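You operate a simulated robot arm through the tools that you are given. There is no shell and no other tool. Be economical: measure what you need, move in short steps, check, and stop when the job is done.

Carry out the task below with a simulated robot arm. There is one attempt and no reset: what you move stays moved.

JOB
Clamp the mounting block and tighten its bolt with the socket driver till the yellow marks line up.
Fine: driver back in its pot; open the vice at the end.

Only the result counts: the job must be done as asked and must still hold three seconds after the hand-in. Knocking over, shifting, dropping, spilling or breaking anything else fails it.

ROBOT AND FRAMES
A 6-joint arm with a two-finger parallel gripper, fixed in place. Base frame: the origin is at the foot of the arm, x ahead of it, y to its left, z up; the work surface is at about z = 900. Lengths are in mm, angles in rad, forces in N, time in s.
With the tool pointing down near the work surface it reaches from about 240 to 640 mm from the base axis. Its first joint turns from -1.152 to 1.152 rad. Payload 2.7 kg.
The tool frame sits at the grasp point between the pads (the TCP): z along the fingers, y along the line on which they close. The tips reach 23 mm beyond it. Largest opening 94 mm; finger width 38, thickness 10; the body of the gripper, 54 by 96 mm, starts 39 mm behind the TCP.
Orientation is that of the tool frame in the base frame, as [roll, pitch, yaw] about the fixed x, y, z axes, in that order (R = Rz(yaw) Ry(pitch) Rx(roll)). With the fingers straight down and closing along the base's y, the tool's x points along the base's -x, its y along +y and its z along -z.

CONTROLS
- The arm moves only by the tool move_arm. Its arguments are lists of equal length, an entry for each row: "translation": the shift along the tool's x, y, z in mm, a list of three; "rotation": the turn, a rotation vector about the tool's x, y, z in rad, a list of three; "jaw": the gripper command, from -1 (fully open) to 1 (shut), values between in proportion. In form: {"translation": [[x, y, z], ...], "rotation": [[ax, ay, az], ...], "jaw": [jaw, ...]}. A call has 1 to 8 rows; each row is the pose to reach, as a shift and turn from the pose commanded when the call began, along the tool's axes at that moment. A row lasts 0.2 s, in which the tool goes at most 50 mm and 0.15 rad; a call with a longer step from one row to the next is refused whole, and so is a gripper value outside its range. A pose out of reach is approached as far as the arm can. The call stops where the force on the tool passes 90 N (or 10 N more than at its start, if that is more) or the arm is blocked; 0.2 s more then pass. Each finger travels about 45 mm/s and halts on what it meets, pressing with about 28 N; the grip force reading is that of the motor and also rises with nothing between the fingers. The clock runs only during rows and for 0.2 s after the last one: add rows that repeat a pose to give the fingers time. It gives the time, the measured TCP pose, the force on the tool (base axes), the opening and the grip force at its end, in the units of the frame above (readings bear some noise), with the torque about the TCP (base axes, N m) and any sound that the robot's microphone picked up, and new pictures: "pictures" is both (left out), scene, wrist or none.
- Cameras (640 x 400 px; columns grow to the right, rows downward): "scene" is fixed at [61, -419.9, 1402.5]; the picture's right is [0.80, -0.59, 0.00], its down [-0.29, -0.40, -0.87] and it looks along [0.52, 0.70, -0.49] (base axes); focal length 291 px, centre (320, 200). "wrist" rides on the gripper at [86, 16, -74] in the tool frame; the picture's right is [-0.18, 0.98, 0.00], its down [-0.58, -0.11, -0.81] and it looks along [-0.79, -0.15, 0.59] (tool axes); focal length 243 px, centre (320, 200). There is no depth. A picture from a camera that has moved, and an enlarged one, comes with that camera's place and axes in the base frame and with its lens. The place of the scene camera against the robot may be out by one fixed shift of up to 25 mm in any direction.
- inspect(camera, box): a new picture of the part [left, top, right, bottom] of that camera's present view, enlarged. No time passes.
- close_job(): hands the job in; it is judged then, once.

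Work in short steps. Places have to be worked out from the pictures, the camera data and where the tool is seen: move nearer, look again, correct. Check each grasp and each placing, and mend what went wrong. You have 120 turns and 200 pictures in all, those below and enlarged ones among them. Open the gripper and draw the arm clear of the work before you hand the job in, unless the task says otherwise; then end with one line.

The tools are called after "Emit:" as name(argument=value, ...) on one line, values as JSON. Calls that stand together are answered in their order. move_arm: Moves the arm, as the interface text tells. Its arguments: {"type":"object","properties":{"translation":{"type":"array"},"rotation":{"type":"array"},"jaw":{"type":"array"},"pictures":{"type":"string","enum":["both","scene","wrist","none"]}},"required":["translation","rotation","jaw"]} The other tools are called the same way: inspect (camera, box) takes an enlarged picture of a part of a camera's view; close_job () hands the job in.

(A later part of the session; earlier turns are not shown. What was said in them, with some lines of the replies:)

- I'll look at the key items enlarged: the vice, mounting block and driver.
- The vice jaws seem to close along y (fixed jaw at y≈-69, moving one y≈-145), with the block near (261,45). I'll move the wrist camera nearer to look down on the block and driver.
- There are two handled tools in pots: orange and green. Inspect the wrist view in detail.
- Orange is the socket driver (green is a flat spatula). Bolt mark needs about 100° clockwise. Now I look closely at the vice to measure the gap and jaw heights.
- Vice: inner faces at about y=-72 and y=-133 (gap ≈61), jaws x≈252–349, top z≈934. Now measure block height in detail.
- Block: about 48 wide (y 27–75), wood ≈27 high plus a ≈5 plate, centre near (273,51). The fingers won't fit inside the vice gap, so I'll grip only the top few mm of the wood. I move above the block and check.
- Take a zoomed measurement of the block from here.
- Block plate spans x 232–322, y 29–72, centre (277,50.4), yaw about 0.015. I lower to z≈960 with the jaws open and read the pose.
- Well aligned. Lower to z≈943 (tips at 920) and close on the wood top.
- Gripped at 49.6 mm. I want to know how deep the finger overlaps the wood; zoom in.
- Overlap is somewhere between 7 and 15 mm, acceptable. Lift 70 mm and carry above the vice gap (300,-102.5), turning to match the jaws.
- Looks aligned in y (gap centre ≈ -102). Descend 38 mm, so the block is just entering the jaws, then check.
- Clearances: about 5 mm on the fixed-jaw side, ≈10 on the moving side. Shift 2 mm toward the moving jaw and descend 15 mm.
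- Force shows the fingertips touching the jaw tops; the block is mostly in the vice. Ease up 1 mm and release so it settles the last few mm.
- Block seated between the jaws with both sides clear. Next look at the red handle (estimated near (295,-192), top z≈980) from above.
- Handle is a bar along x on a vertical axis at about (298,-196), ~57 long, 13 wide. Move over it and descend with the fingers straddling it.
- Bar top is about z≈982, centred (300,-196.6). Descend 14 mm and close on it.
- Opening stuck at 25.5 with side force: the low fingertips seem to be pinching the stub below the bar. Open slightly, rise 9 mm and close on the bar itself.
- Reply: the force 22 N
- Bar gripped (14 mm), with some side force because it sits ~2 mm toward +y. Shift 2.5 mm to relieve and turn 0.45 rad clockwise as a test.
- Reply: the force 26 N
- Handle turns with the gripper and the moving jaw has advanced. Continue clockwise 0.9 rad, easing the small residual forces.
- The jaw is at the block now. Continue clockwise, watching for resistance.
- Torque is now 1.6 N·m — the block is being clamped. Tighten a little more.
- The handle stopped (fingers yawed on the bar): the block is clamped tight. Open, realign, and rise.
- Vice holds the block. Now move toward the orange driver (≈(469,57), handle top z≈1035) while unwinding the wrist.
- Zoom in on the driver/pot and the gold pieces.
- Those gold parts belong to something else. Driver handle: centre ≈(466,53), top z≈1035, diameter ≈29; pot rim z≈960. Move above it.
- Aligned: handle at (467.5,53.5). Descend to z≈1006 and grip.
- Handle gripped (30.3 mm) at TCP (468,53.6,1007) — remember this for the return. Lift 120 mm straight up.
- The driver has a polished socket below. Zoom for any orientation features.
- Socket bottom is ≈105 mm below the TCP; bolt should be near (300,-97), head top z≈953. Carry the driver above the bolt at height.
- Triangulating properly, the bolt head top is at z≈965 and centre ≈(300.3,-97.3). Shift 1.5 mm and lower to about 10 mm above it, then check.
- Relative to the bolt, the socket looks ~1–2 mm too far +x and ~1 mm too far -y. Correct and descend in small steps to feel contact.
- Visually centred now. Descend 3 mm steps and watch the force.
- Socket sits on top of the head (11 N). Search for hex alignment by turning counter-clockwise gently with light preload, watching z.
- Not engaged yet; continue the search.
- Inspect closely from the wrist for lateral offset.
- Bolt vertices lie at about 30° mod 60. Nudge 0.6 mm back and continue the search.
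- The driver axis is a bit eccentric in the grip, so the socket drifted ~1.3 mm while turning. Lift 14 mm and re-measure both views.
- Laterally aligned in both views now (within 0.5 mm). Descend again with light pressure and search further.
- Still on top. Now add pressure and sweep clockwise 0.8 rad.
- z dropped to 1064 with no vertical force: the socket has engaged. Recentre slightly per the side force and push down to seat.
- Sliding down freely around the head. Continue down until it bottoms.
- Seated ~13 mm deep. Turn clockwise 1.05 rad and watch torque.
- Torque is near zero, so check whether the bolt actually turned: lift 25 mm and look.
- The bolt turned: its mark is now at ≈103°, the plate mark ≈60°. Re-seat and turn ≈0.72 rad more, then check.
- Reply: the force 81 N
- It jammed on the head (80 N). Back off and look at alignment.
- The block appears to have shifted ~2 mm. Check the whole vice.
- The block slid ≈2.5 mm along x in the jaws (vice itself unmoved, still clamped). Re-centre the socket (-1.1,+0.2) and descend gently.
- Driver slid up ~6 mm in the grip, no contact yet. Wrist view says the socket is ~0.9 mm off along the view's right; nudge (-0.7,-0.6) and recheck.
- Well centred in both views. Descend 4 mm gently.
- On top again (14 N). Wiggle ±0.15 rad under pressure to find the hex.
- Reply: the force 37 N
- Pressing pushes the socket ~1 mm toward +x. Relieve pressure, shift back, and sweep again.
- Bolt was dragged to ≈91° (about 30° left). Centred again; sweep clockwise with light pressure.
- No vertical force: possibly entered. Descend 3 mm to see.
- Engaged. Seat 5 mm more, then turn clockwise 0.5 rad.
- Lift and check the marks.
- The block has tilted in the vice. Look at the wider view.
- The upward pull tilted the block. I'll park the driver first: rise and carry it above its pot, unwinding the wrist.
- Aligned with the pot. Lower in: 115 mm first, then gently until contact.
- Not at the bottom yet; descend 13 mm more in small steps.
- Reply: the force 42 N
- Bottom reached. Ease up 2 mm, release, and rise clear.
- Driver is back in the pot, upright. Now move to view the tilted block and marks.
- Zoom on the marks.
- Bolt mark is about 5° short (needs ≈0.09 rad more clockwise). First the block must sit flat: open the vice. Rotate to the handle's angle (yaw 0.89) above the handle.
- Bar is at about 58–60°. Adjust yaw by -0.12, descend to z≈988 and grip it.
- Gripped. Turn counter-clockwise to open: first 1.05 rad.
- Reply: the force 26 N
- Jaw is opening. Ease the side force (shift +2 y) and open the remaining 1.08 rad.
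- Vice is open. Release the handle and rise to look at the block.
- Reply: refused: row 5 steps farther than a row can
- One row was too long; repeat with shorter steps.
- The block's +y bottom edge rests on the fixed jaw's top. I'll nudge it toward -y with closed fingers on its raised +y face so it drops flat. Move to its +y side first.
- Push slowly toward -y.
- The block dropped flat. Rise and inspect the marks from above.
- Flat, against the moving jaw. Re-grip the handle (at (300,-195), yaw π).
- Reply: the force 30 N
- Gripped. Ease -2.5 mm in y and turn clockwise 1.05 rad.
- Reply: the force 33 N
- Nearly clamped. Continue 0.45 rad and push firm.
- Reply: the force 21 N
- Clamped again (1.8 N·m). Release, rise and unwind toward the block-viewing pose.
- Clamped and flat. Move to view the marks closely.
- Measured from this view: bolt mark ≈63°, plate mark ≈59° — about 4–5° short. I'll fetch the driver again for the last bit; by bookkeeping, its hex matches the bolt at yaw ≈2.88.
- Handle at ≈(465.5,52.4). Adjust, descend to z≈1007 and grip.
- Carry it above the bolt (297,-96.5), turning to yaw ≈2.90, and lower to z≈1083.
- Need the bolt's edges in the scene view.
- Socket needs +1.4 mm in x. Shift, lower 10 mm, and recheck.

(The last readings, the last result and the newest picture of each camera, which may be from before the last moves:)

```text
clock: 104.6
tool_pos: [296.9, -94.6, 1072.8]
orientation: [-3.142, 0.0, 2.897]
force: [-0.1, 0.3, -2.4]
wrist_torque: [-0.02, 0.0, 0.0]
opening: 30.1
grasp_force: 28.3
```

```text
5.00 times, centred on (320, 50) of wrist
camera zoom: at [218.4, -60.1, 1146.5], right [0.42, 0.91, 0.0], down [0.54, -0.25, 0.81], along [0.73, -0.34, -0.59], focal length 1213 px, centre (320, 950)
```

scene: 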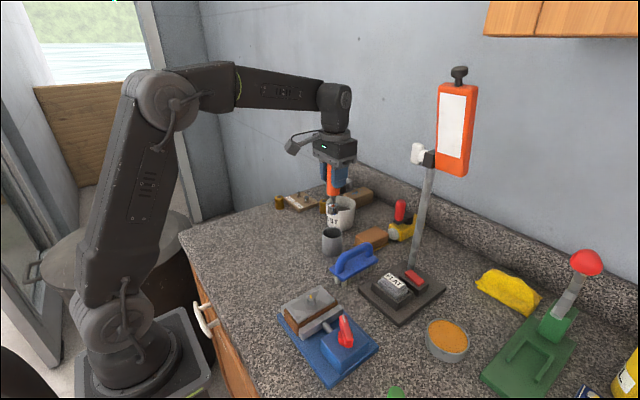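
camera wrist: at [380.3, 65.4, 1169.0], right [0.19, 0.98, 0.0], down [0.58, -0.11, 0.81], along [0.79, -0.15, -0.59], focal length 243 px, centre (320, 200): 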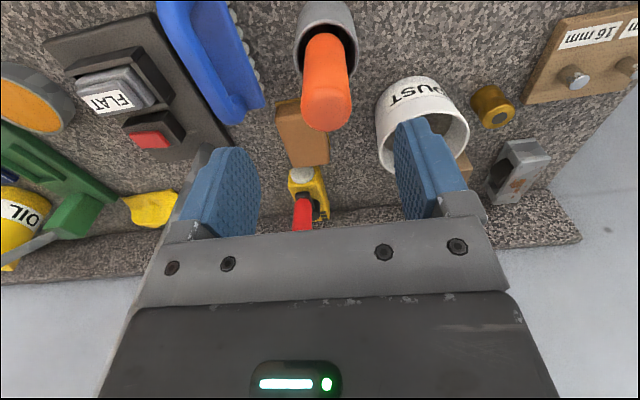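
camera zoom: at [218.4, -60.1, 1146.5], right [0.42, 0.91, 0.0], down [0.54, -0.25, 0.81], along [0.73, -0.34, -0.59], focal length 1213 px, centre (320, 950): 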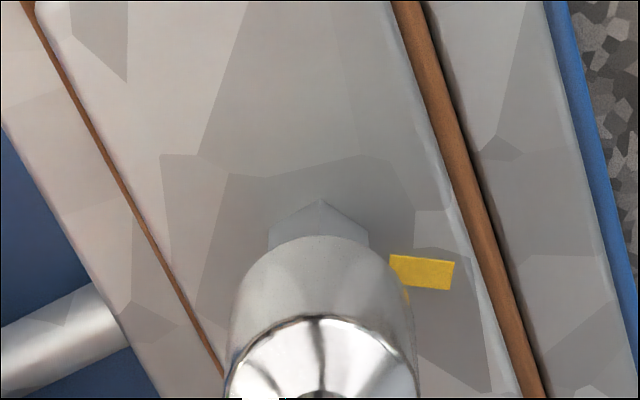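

Overshot: scene says 1.1 mm too far +x. Correct back by about 0.9.

Emit:
move_arm(translation=[[0.9, 0.2, 0], [0.9, 0.2, 0], [0.9, 0.2, 0]], rotation=[[0, 0, 0], [0, 0, 0], [0, 0, 0]], jaw=[1, 1, 1], pictures="none")

Emit:
inspect(camera="scene", box=[290, 275, 340, 315])

Emit:
inspect(camera="wrist", box=[280, 10, 360, 90])

```text
clock: 105.4
tool_pos: [297.8, -94.3, 1072.6]
orientation: [3.141, 0.001, 2.897]
force: [-0.5, 0.2, 0.0]
wrist_torque: [0.01, 0.0, -0.01]
opening: 30.0
grasp_force: 27.4
```

```text
10.00 times, centred on (315, 295) of scene
camera zoom: at [61.0, -419.9, 1402.5], right [0.8, -0.59, 0.0], down [-0.29, -0.4, -0.87], along [0.52, 0.7, -0.49], focal length 2906 px, centre (370, -750)
```

zoom: 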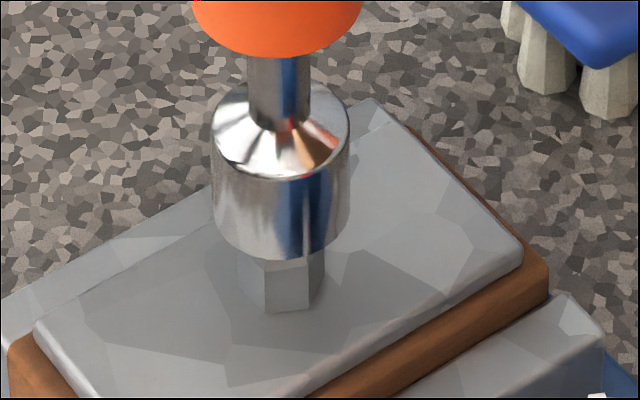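

```text
5.00 times, centred on (320, 50) of wrist
camera zoom: at [217.7, -59.7, 1146.9], right [0.42, 0.91, 0.0], down [0.54, -0.25, 0.81], along [0.73, -0.34, -0.59], focal length 1213 px, centre (320, 950)
```

zoom: 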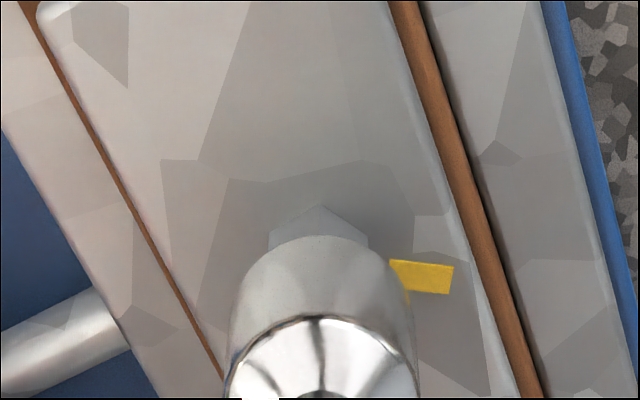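

Centred in both. Descend gently 5 mm.

Emit:
move_arm(translation=[[0, 0, 2], [0, 0, 4], [0, 0, 5], [0, 0, 5.5], [0, 0, 5.5]], rotation=[[0, 0, 0], [0, 0, 0], [0, 0, 0], [0, 0, 0], [0, 0, 0]], jaw=[1, 1, 1, 1, 1], pictures="none")

```text
clock: 106.6
tool_pos: [296.4, -94.3, 1069.1]
orientation: [3.141, 0.004, 2.896]
force: [-3.6, -1.1, 18.9]
wrist_torque: [-0.12, 0.4, 0.0]
opening: 30.4
grasp_force: 27.8
```

On top (19 N). Wiggle: small CCW, then CW, with slightly lower pressure.

Emit:
move_arm(translation=[[0, 0, -0.7], [0, 0, -0.7], [0, 0, -0.7], [0, 0, -0.7], [0, 0, -0.7]], rotation=[[0, 0, -0.04], [0, 0, -0.08], [0, 0, -0.12], [0, 0, -0.16], [0, 0, -0.16]], jaw=[1, 1, 1, 1, 1], pictures="none")

```text
clock: 107.8
tool_pos: [296.2, -93.6, 1069.0]
orientation: [3.142, -0.001, 3.057]
force: [-0.5, -0.8, 6.6]
wrist_torque: [-0.26, -0.02, 0.02]
opening: 30.0
grasp_force: 27.5
```

Contact torque suggests the -y rim is riding on the head: shift -0.5 mm in y and sweep clockwise 0.3 rad with ~12 N.

Emit:
move_arm(translation=[[0, -0.5, 0.5], [0, -0.5, 0.7], [0, -0.5, 0.7], [0, -0.5, 0.7], [0, -0.5, 0.7], [0, -0.5, 0.7], [0, -0.5, 0.7]], rotation=[[0, 0, 0.05], [0, 0, 0.1], [0, 0, 0.15], [0, 0, 0.2], [0, 0, 0.25], [0, 0, 0.28], [0, 0, 0.28]], jaw=[1, 1, 1, 1, 1, 1, 1], pictures="none")

Emit:
inspect(camera="scene", box=[290, 275, 340, 315])

Emit:
inspect(camera="wrist", box=[280, 10, 360, 90])

```text
clock: 109.4
tool_pos: [297.4, -94.5, 1068.4]
orientation: [3.141, 0.001, 2.778]
force: [-0.6, 3.3, 20.8]
wrist_torque: [0.39, 0.15, 0.04]
opening: 30.3
grasp_force: 28.6
```

```text
10.00 times, centred on (315, 295) of scene
camera zoom: at [60.8, -419.8, 1402.5], right [0.8, -0.59, 0.0], down [-0.29, -0.4, -0.87], along [0.52, 0.7, -0.49], focal length 2906 px, centre (370, -750)
```

zoom: 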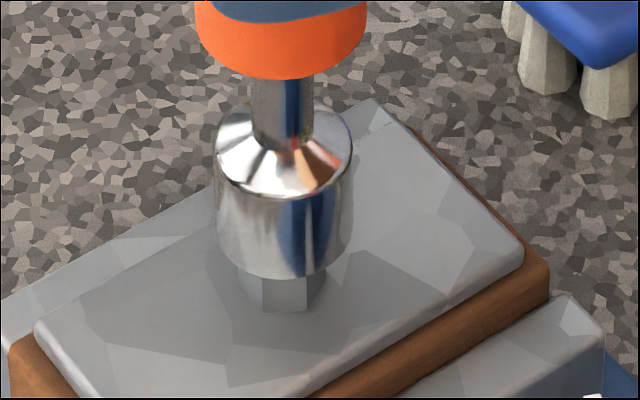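

```text
5.00 times, centred on (320, 50) of wrist
camera zoom: at [222.7, -51.2, 1141.8], right [0.52, 0.85, 0.0], down [0.5, -0.31, 0.81], along [0.69, -0.42, -0.59], focal length 1213 px, centre (320, 950)
```

zoom: 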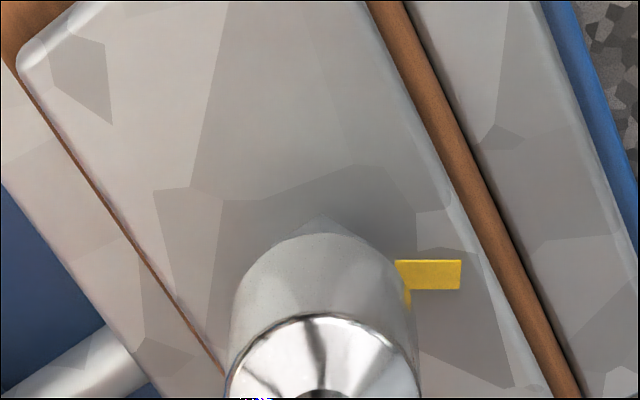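

Bolt appears dragged ≈4° clockwise by friction – possibly aligned now. Lift off gently and measure.

Emit:
move_arm(translation=[[0, 0, -5], [0, 0, -25], [0, 0, -60], [0, 0, -60]], rotation=[[0, 0, 0], [0, 0, 0], [0, 0, 0], [0, 0, 0]], jaw=[1, 1, 1, 1], pictures="none")

Emit:
inspect(camera="scene", box=[295, 275, 335, 310])

Emit:
inspect(camera="wrist", box=[300, 20, 350, 70])

```text
clock: 110.4
tool_pos: [297.7, -95.8, 1126.5]
orientation: [3.14, 0.0, 2.777]
force: [-1.1, -0.1, -0.9]
wrist_torque: [-0.02, -0.02, 0.01]
opening: 30.1
grasp_force: 28.2
```

```text
11.43 times, centred on (315, 292) of scene
camera zoom: at [61.0, -419.9, 1402.5], right [0.8, -0.59, 0.0], down [-0.29, -0.4, -0.87], along [0.52, 0.7, -0.49], focal length 3322 px, centre (377, -857)
```

zoom: 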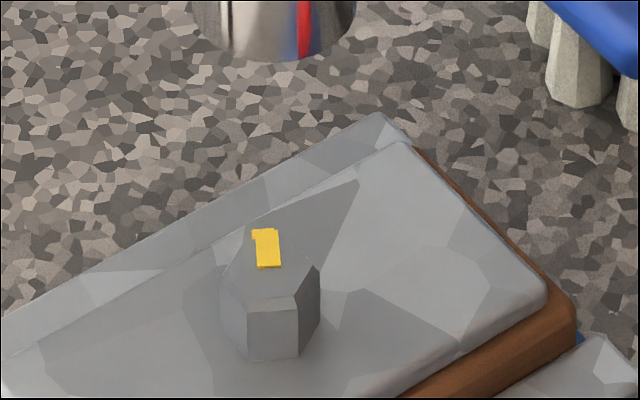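

```text
8.00 times, centred on (325, 45) of wrist
camera zoom: at [223.3, -51.4, 1200.4], right [0.52, 0.85, 0.0], down [0.51, -0.31, 0.81], along [0.69, -0.42, -0.59], focal length 1941 px, centre (280, 1440)
```

zoom: 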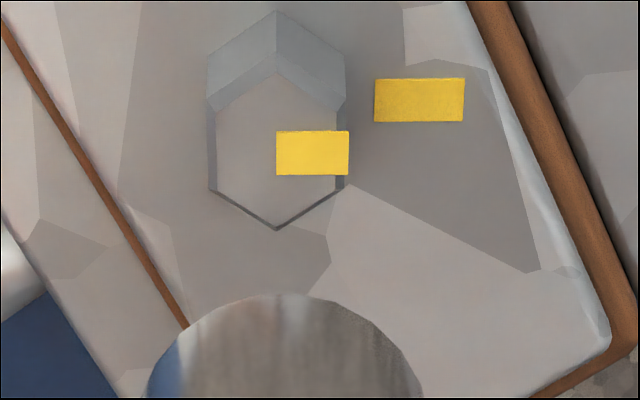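

Both marks are now parallel and in line. Return the driver to its pot.

Emit:
move_arm(translation=[[-17, 33, -5], [-35, 66, -5], [-52, 99, -5], [-70, 132, -5], [-87, 165, -5], [-105, 199, -5], [-105, 199, -5]], rotation=[[0, 0, -0.06], [0, 0, -0.12], [0, 0, -0.18], [0, 0, -0.24], [0, 0, -0.3], [0, 0, -0.364], [0, 0, -0.364]], jaw=[1, 1, 1, 1, 1, 1, 1], pictures="none")

Emit:
inspect(camera="wrist", box=[270, 0, 370, 110])

Emit:
inspect(camera="scene", box=[290, 160, 380, 260])

```text
clock: 112.0
tool_pos: [465.6, 52.6, 1131.8]
orientation: [-3.141, 0.001, -3.14]
force: [-0.7, -0.2, -1.0]
wrist_torque: [-0.02, 0.02, 0.0]
opening: 30.6
grasp_force: 27.9
```

```text
3.64 times, centred on (320, 55) of wrist
camera zoom: at [380.2, 67.3, 1205.8], right [0.18, 0.98, 0.0], down [0.58, -0.11, 0.81], along [0.79, -0.15, -0.59], focal length 882 px, centre (320, 727)
```

zoom: 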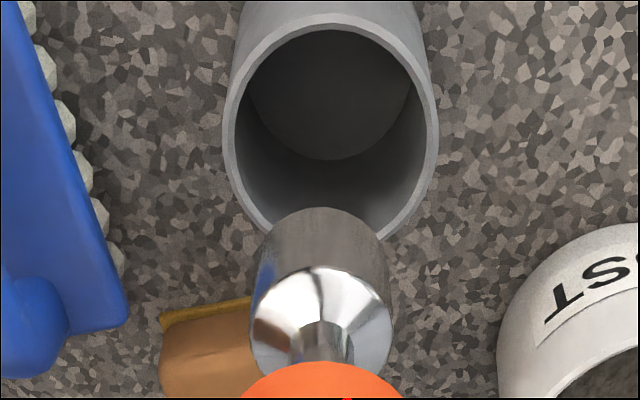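

```text
4.00 times, centred on (335, 210) of scene
camera zoom: at [61.1, -419.9, 1402.5], right [0.8, -0.59, 0.0], down [-0.29, -0.4, -0.87], along [0.52, 0.7, -0.49], focal length 1163 px, centre (260, 160)
```

zoom: 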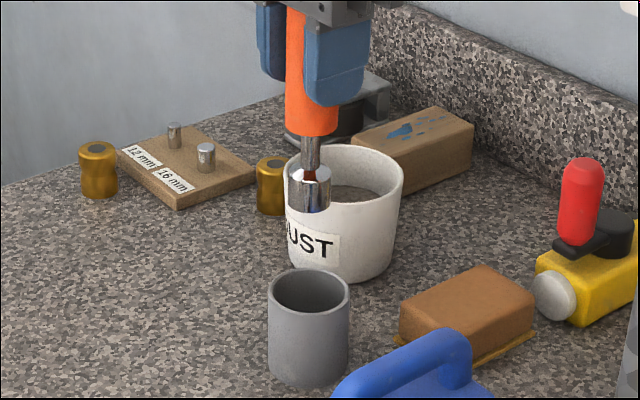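

Shift +2 mm y and lower into the pot.

Emit:
move_arm(translation=[[-1, 2, 25], [-1, 2, 50], [-1, 2, 75], [-1, 2, 100], [-1, 2, 114], [-1, 2, 120], [-1, 2, 120]], rotation=[[0, 0, 0], [0, 0, 0], [0, 0, 0], [0, 0, 0], [0, 0, 0], [0, 0, 0], [0, 0, 0]], jaw=[1, 1, 1, 1, 1, 1, 1], pictures="none")

Emit:
move_arm(translation=[[0, 0, 2], [0, 0, 4], [0, 0, 4]], rotation=[[0, 0, 0], [0, 0, 0], [0, 0, 0]], jaw=[1, 1, 1], pictures="none")

```text
clock: 113.6
tool_pos: [468.3, 54.8, 1012.3]
orientation: [3.142, 0.001, -3.141]
force: [-0.3, 0.6, -1.9]
wrist_torque: [0.0, 0.02, -0.03]
opening: 29.9
grasp_force: 28.0
```

```text
clock: 114.4
tool_pos: [466.4, 55.1, 1008.3]
orientation: [-3.141, -0.001, 3.141]
force: [0.8, -0.6, -0.7]
wrist_torque: [-0.02, -0.01, 0.01]
opening: 30.4
grasp_force: 28.2
```

A few more millimetres down to contact.

Emit:
move_arm(translation=[[0, 0, 1.5], [0, 0, 3], [0, 0, 3]], rotation=[[0, 0, 0], [0, 0, 0], [0, 0, 0]], jaw=[1, 1, 1], pictures="none")

```text
clock: 115.2
tool_pos: [466.6, 55.4, 1005.8]
orientation: [3.142, 0.001, -3.14]
force: [-0.7, -1.8, 4.0]
wrist_torque: [-0.08, 0.07, -0.04]
opening: 30.4
grasp_force: 27.8
```

Contact (4 N). Release and rise.

Emit:
move_arm(translation=[[0, 0, 0], [0, 0, 0], [0, 0, 0], [0, 0, -35], [0, 0, -75], [0, 0, -110], [0, 0, -110]], rotation=[[0, 0, 0], [0, 0, 0], [0, 0, 0], [0, 0, 0], [0, 0, 0], [0, 0, 0], [0, 0, 0]], jaw=[-0.4, -0.4, -0.4, -0.4, -0.4, -0.4, -0.4], pictures="scene")

```text
clock: 116.8
tool_pos: [467.6, 57.8, 1116.2]
orientation: [3.141, 0.0, -3.141]
force: [0.9, -0.2, 0.4]
wrist_torque: [0.05, 0.02, 0.04]
opening: 65.9
grasp_force: 0.0
```

scene: 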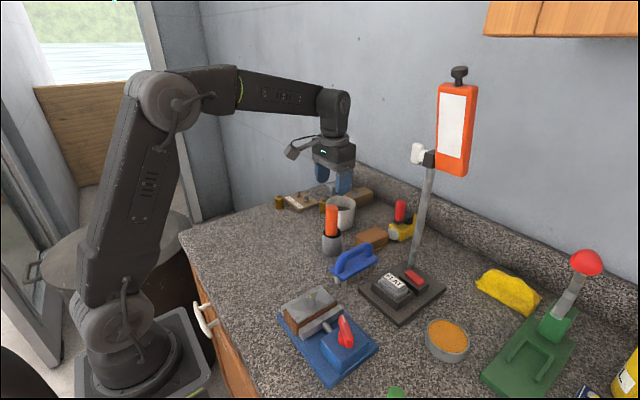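

Driver parked upright. Now go above the handle, turning to yaw ≈0.93.

Emit:
move_arm(translation=[[21, -32, 2], [42, -63, 4], [63, -95, 6], [84, -127, 8], [105, -158, 10], [126, -190, 14], [147, -222, 17], [167.6, -253, 20]], rotation=[[0, 0, 0.15], [0, 0, 0.3], [0, 0, 0.45], [0, 0, 0.6], [0, 0, 0.75], [0, 0, 0.9], [0, 0, 1.05], [0, 0, 1.2]], jaw=[-0.2, -0.2, -0.2, -0.2, -0.2, -0.2, -0.2, -0.2], pictures="none")

Emit:
move_arm(translation=[[0, 0, 0], [0, 0, 0], [0, 0, 0], [0, 0, 0], [0, 0, 0], [0, 0, 0], [0, 0, 0], [0, 0, 0]], rotation=[[0, 0, 0.15], [0, 0, 0.3], [0, 0, 0.45], [0, 0, 0.6], [0, 0, 0.75], [0, 0, 0.9], [0, 0, 1.01], [0, 0, 1.01]], jaw=[-0.2, -0.2, -0.2, -0.2, -0.2, -0.2, -0.2, -0.2], pictures="none")

```text
clock: 118.6
tool_pos: [299.9, -198.9, 1097.1]
orientation: [3.141, -0.001, 1.939]
force: [-0.1, 0.7, 0.2]
wrist_torque: [0.01, -0.02, -0.02]
opening: 56.4
grasp_force: 0.0
```

```text
clock: 120.4
tool_pos: [299.5, -198.2, 1095.4]
orientation: [-3.141, 0.002, 0.931]
force: [-0.4, 0.8, 0.5]
wrist_torque: [-0.03, -0.02, -0.01]
opening: 56.5
grasp_force: 0.1
```

Shift +3 mm in y, descend to z≈988 and grip the bar.

Emit:
move_arm(translation=[[2.4, -1.8, 35], [2.4, -1.8, 70], [2.4, -1.8, 106], [2.4, -1.8, 106], [2.4, -1.8, 106], [2.4, -1.8, 106], [2.4, -1.8, 106]], rotation=[[0, 0, 0], [0, 0, 0], [0, 0, 0], [0, 0, 0], [0, 0, 0], [0, 0, 0], [0, 0, 0]], jaw=[-0.2, -0.2, -0.2, 1, 1, 1, 1], pictures="wrist")

```text
clock: 122.0
tool_pos: [299.6, -194.1, 990.1]
orientation: [-3.141, 0.002, 0.933]
force: [-0.3, 2.2, -4.2]
wrist_torque: [-0.32, 0.08, 1.28]
opening: 13.9
grasp_force: 44.6
camera wrist: at [365.2, -137.2, 1064.1], right [0.68, -0.73, 0.0], down [-0.43, -0.4, 0.81], along [-0.59, -0.55, -0.59], focal length 243 px, centre (320, 200)
```

wrist: 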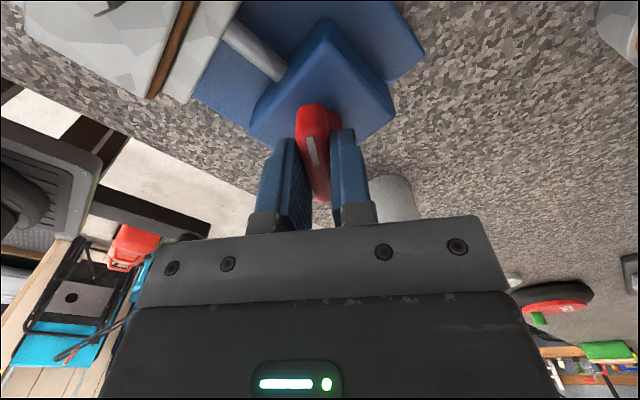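

Gripped. Turn counter-clockwise to open (1.1 rad, then 1.1 more).

Emit:
move_arm(translation=[[0, 0, 0], [0, 0, 0], [0, 0, 0], [0, 0, 0], [0, 0, 0], [0, 0, 0], [0, 0, 0], [0, 0, 0]], rotation=[[0, 0, -0.14], [0, 0, -0.28], [0, 0, -0.42], [0, 0, -0.56], [0, 0, -0.7], [0, 0, -0.84], [0, 0, -0.98], [0, 0, -1.1]], jaw=[1, 1, 1, 1, 1, 1, 1, 1], pictures="none")

Emit:
move_arm(translation=[[0, 0, 0], [0, 0, 0], [0, 0, 0], [0, 0, 0], [0, 0, 0], [0, 0, 0], [0, 0, 0], [0, 0, 0]], rotation=[[0, 0, -0.14], [0, 0, -0.28], [0, 0, -0.42], [0, 0, -0.56], [0, 0, -0.7], [0, 0, -0.84], [0, 0, -0.98], [0, 0, -1.1]], jaw=[1, 1, 1, 1, 1, 1, 1, 1], pictures="none")

Emit:
inspect(camera="scene", box=[270, 265, 390, 365])

```text
clock: 123.8
tool_pos: [300.2, -193.6, 989.4]
orientation: [3.14, 0.003, 2.035]
force: [13.7, -10.2, -0.7]
wrist_torque: [-0.28, -0.22, -0.02]
opening: 13.9
grasp_force: 44.9
```

```text
clock: 125.6
tool_pos: [299.9, -195.0, 989.9]
orientation: [3.142, 0.005, 3.132]
force: [7.5, -0.3, 14.5]
wrist_torque: [0.03, -1.39, -0.05]
opening: 14.0
grasp_force: 44.8
```

```text
4.00 times, centred on (330, 315) of scene
camera zoom: at [61.0, -419.8, 1402.5], right [0.8, -0.59, 0.0], down [-0.29, -0.4, -0.87], along [0.52, 0.7, -0.49], focal length 1163 px, centre (280, -260)
```

zoom: 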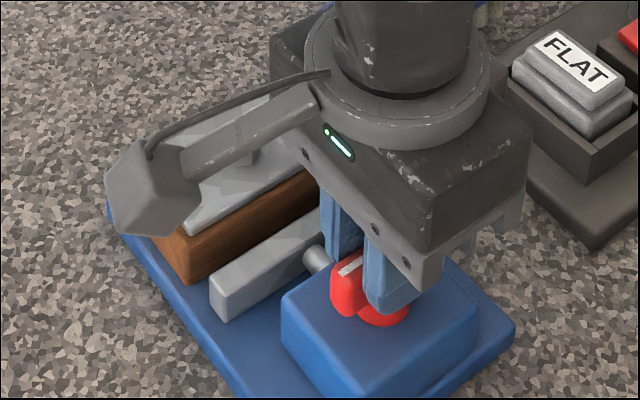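

Vice is open again. Release, rise, and back off to verify the final state.

Emit:
move_arm(translation=[[0, 0, 0], [0, 0, 0], [0, 0, -30], [0, 0, -70], [10, 20, -105], [35, 50, -115], [55, 92, -115], [55, 92, -115]], rotation=[[0, 0, 0], [0, 0, 0], [0, 0, 0], [0, 0, 0], [0, 0, 0], [0, 0, 0], [0, 0, 0], [0, 0, 0]], jaw=[-0.3, -0.3, -0.3, -0.3, -0.3, -0.3, -0.3, -0.3], pictures="scene")

Emit:
inspect(camera="wrist", box=[310, 60, 370, 110])

Emit:
inspect(camera="scene", box=[260, 190, 400, 370])

```text
clock: 127.4
tool_pos: [242.4, -103.8, 1103.6]
orientation: [-3.14, 0.0, 3.131]
force: [-0.3, -0.1, -1.0]
wrist_torque: [-0.02, 0.0, -0.02]
opening: 61.2
grasp_force: 0.0
```

scene: 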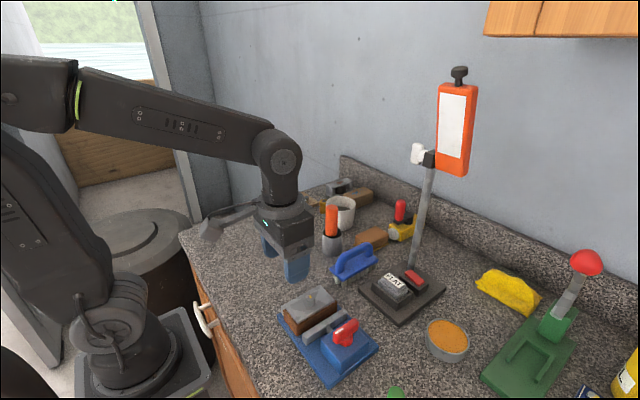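

```text
8.00 times, centred on (340, 85) of wrist
camera zoom: at [157.8, -87.5, 1176.9], right [0.19, 0.98, 0.0], down [0.58, -0.11, 0.81], along [0.79, -0.16, -0.59], focal length 1941 px, centre (160, 1120)
```

zoom: 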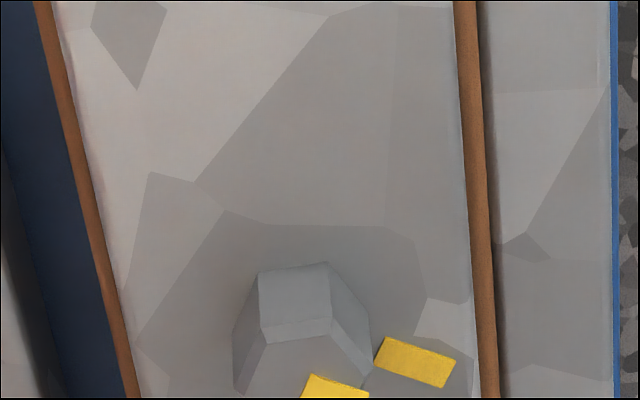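

```text
2.22 times, centred on (330, 280) of scene
camera zoom: at [61.0, -419.9, 1402.5], right [0.8, -0.59, 0.0], down [-0.29, -0.4, -0.87], along [0.52, 0.7, -0.49], focal length 646 px, centre (298, 22)
```

zoom: 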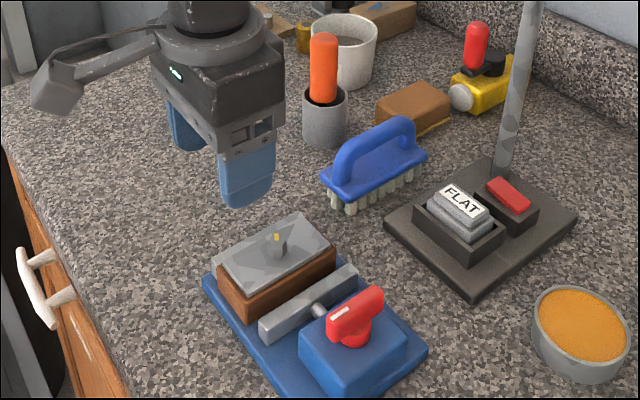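

The marks are in line, the driver is upright in its pot, the vice is open with the block sitting flat, and the arm is clear with the gripper open. Hand in.

Emit:
close_job()

```text
The job is handed in.
```

The bolt's yellow mark lines up with the plate mark, the driver is back in its pot, and the vice is open with the block flat in it. During the job the block tipped in the vice, so I had to reseat and re-clamp it. The last few degrees came from the socket's friction on the bolt head, because the hex didn't engage that time.
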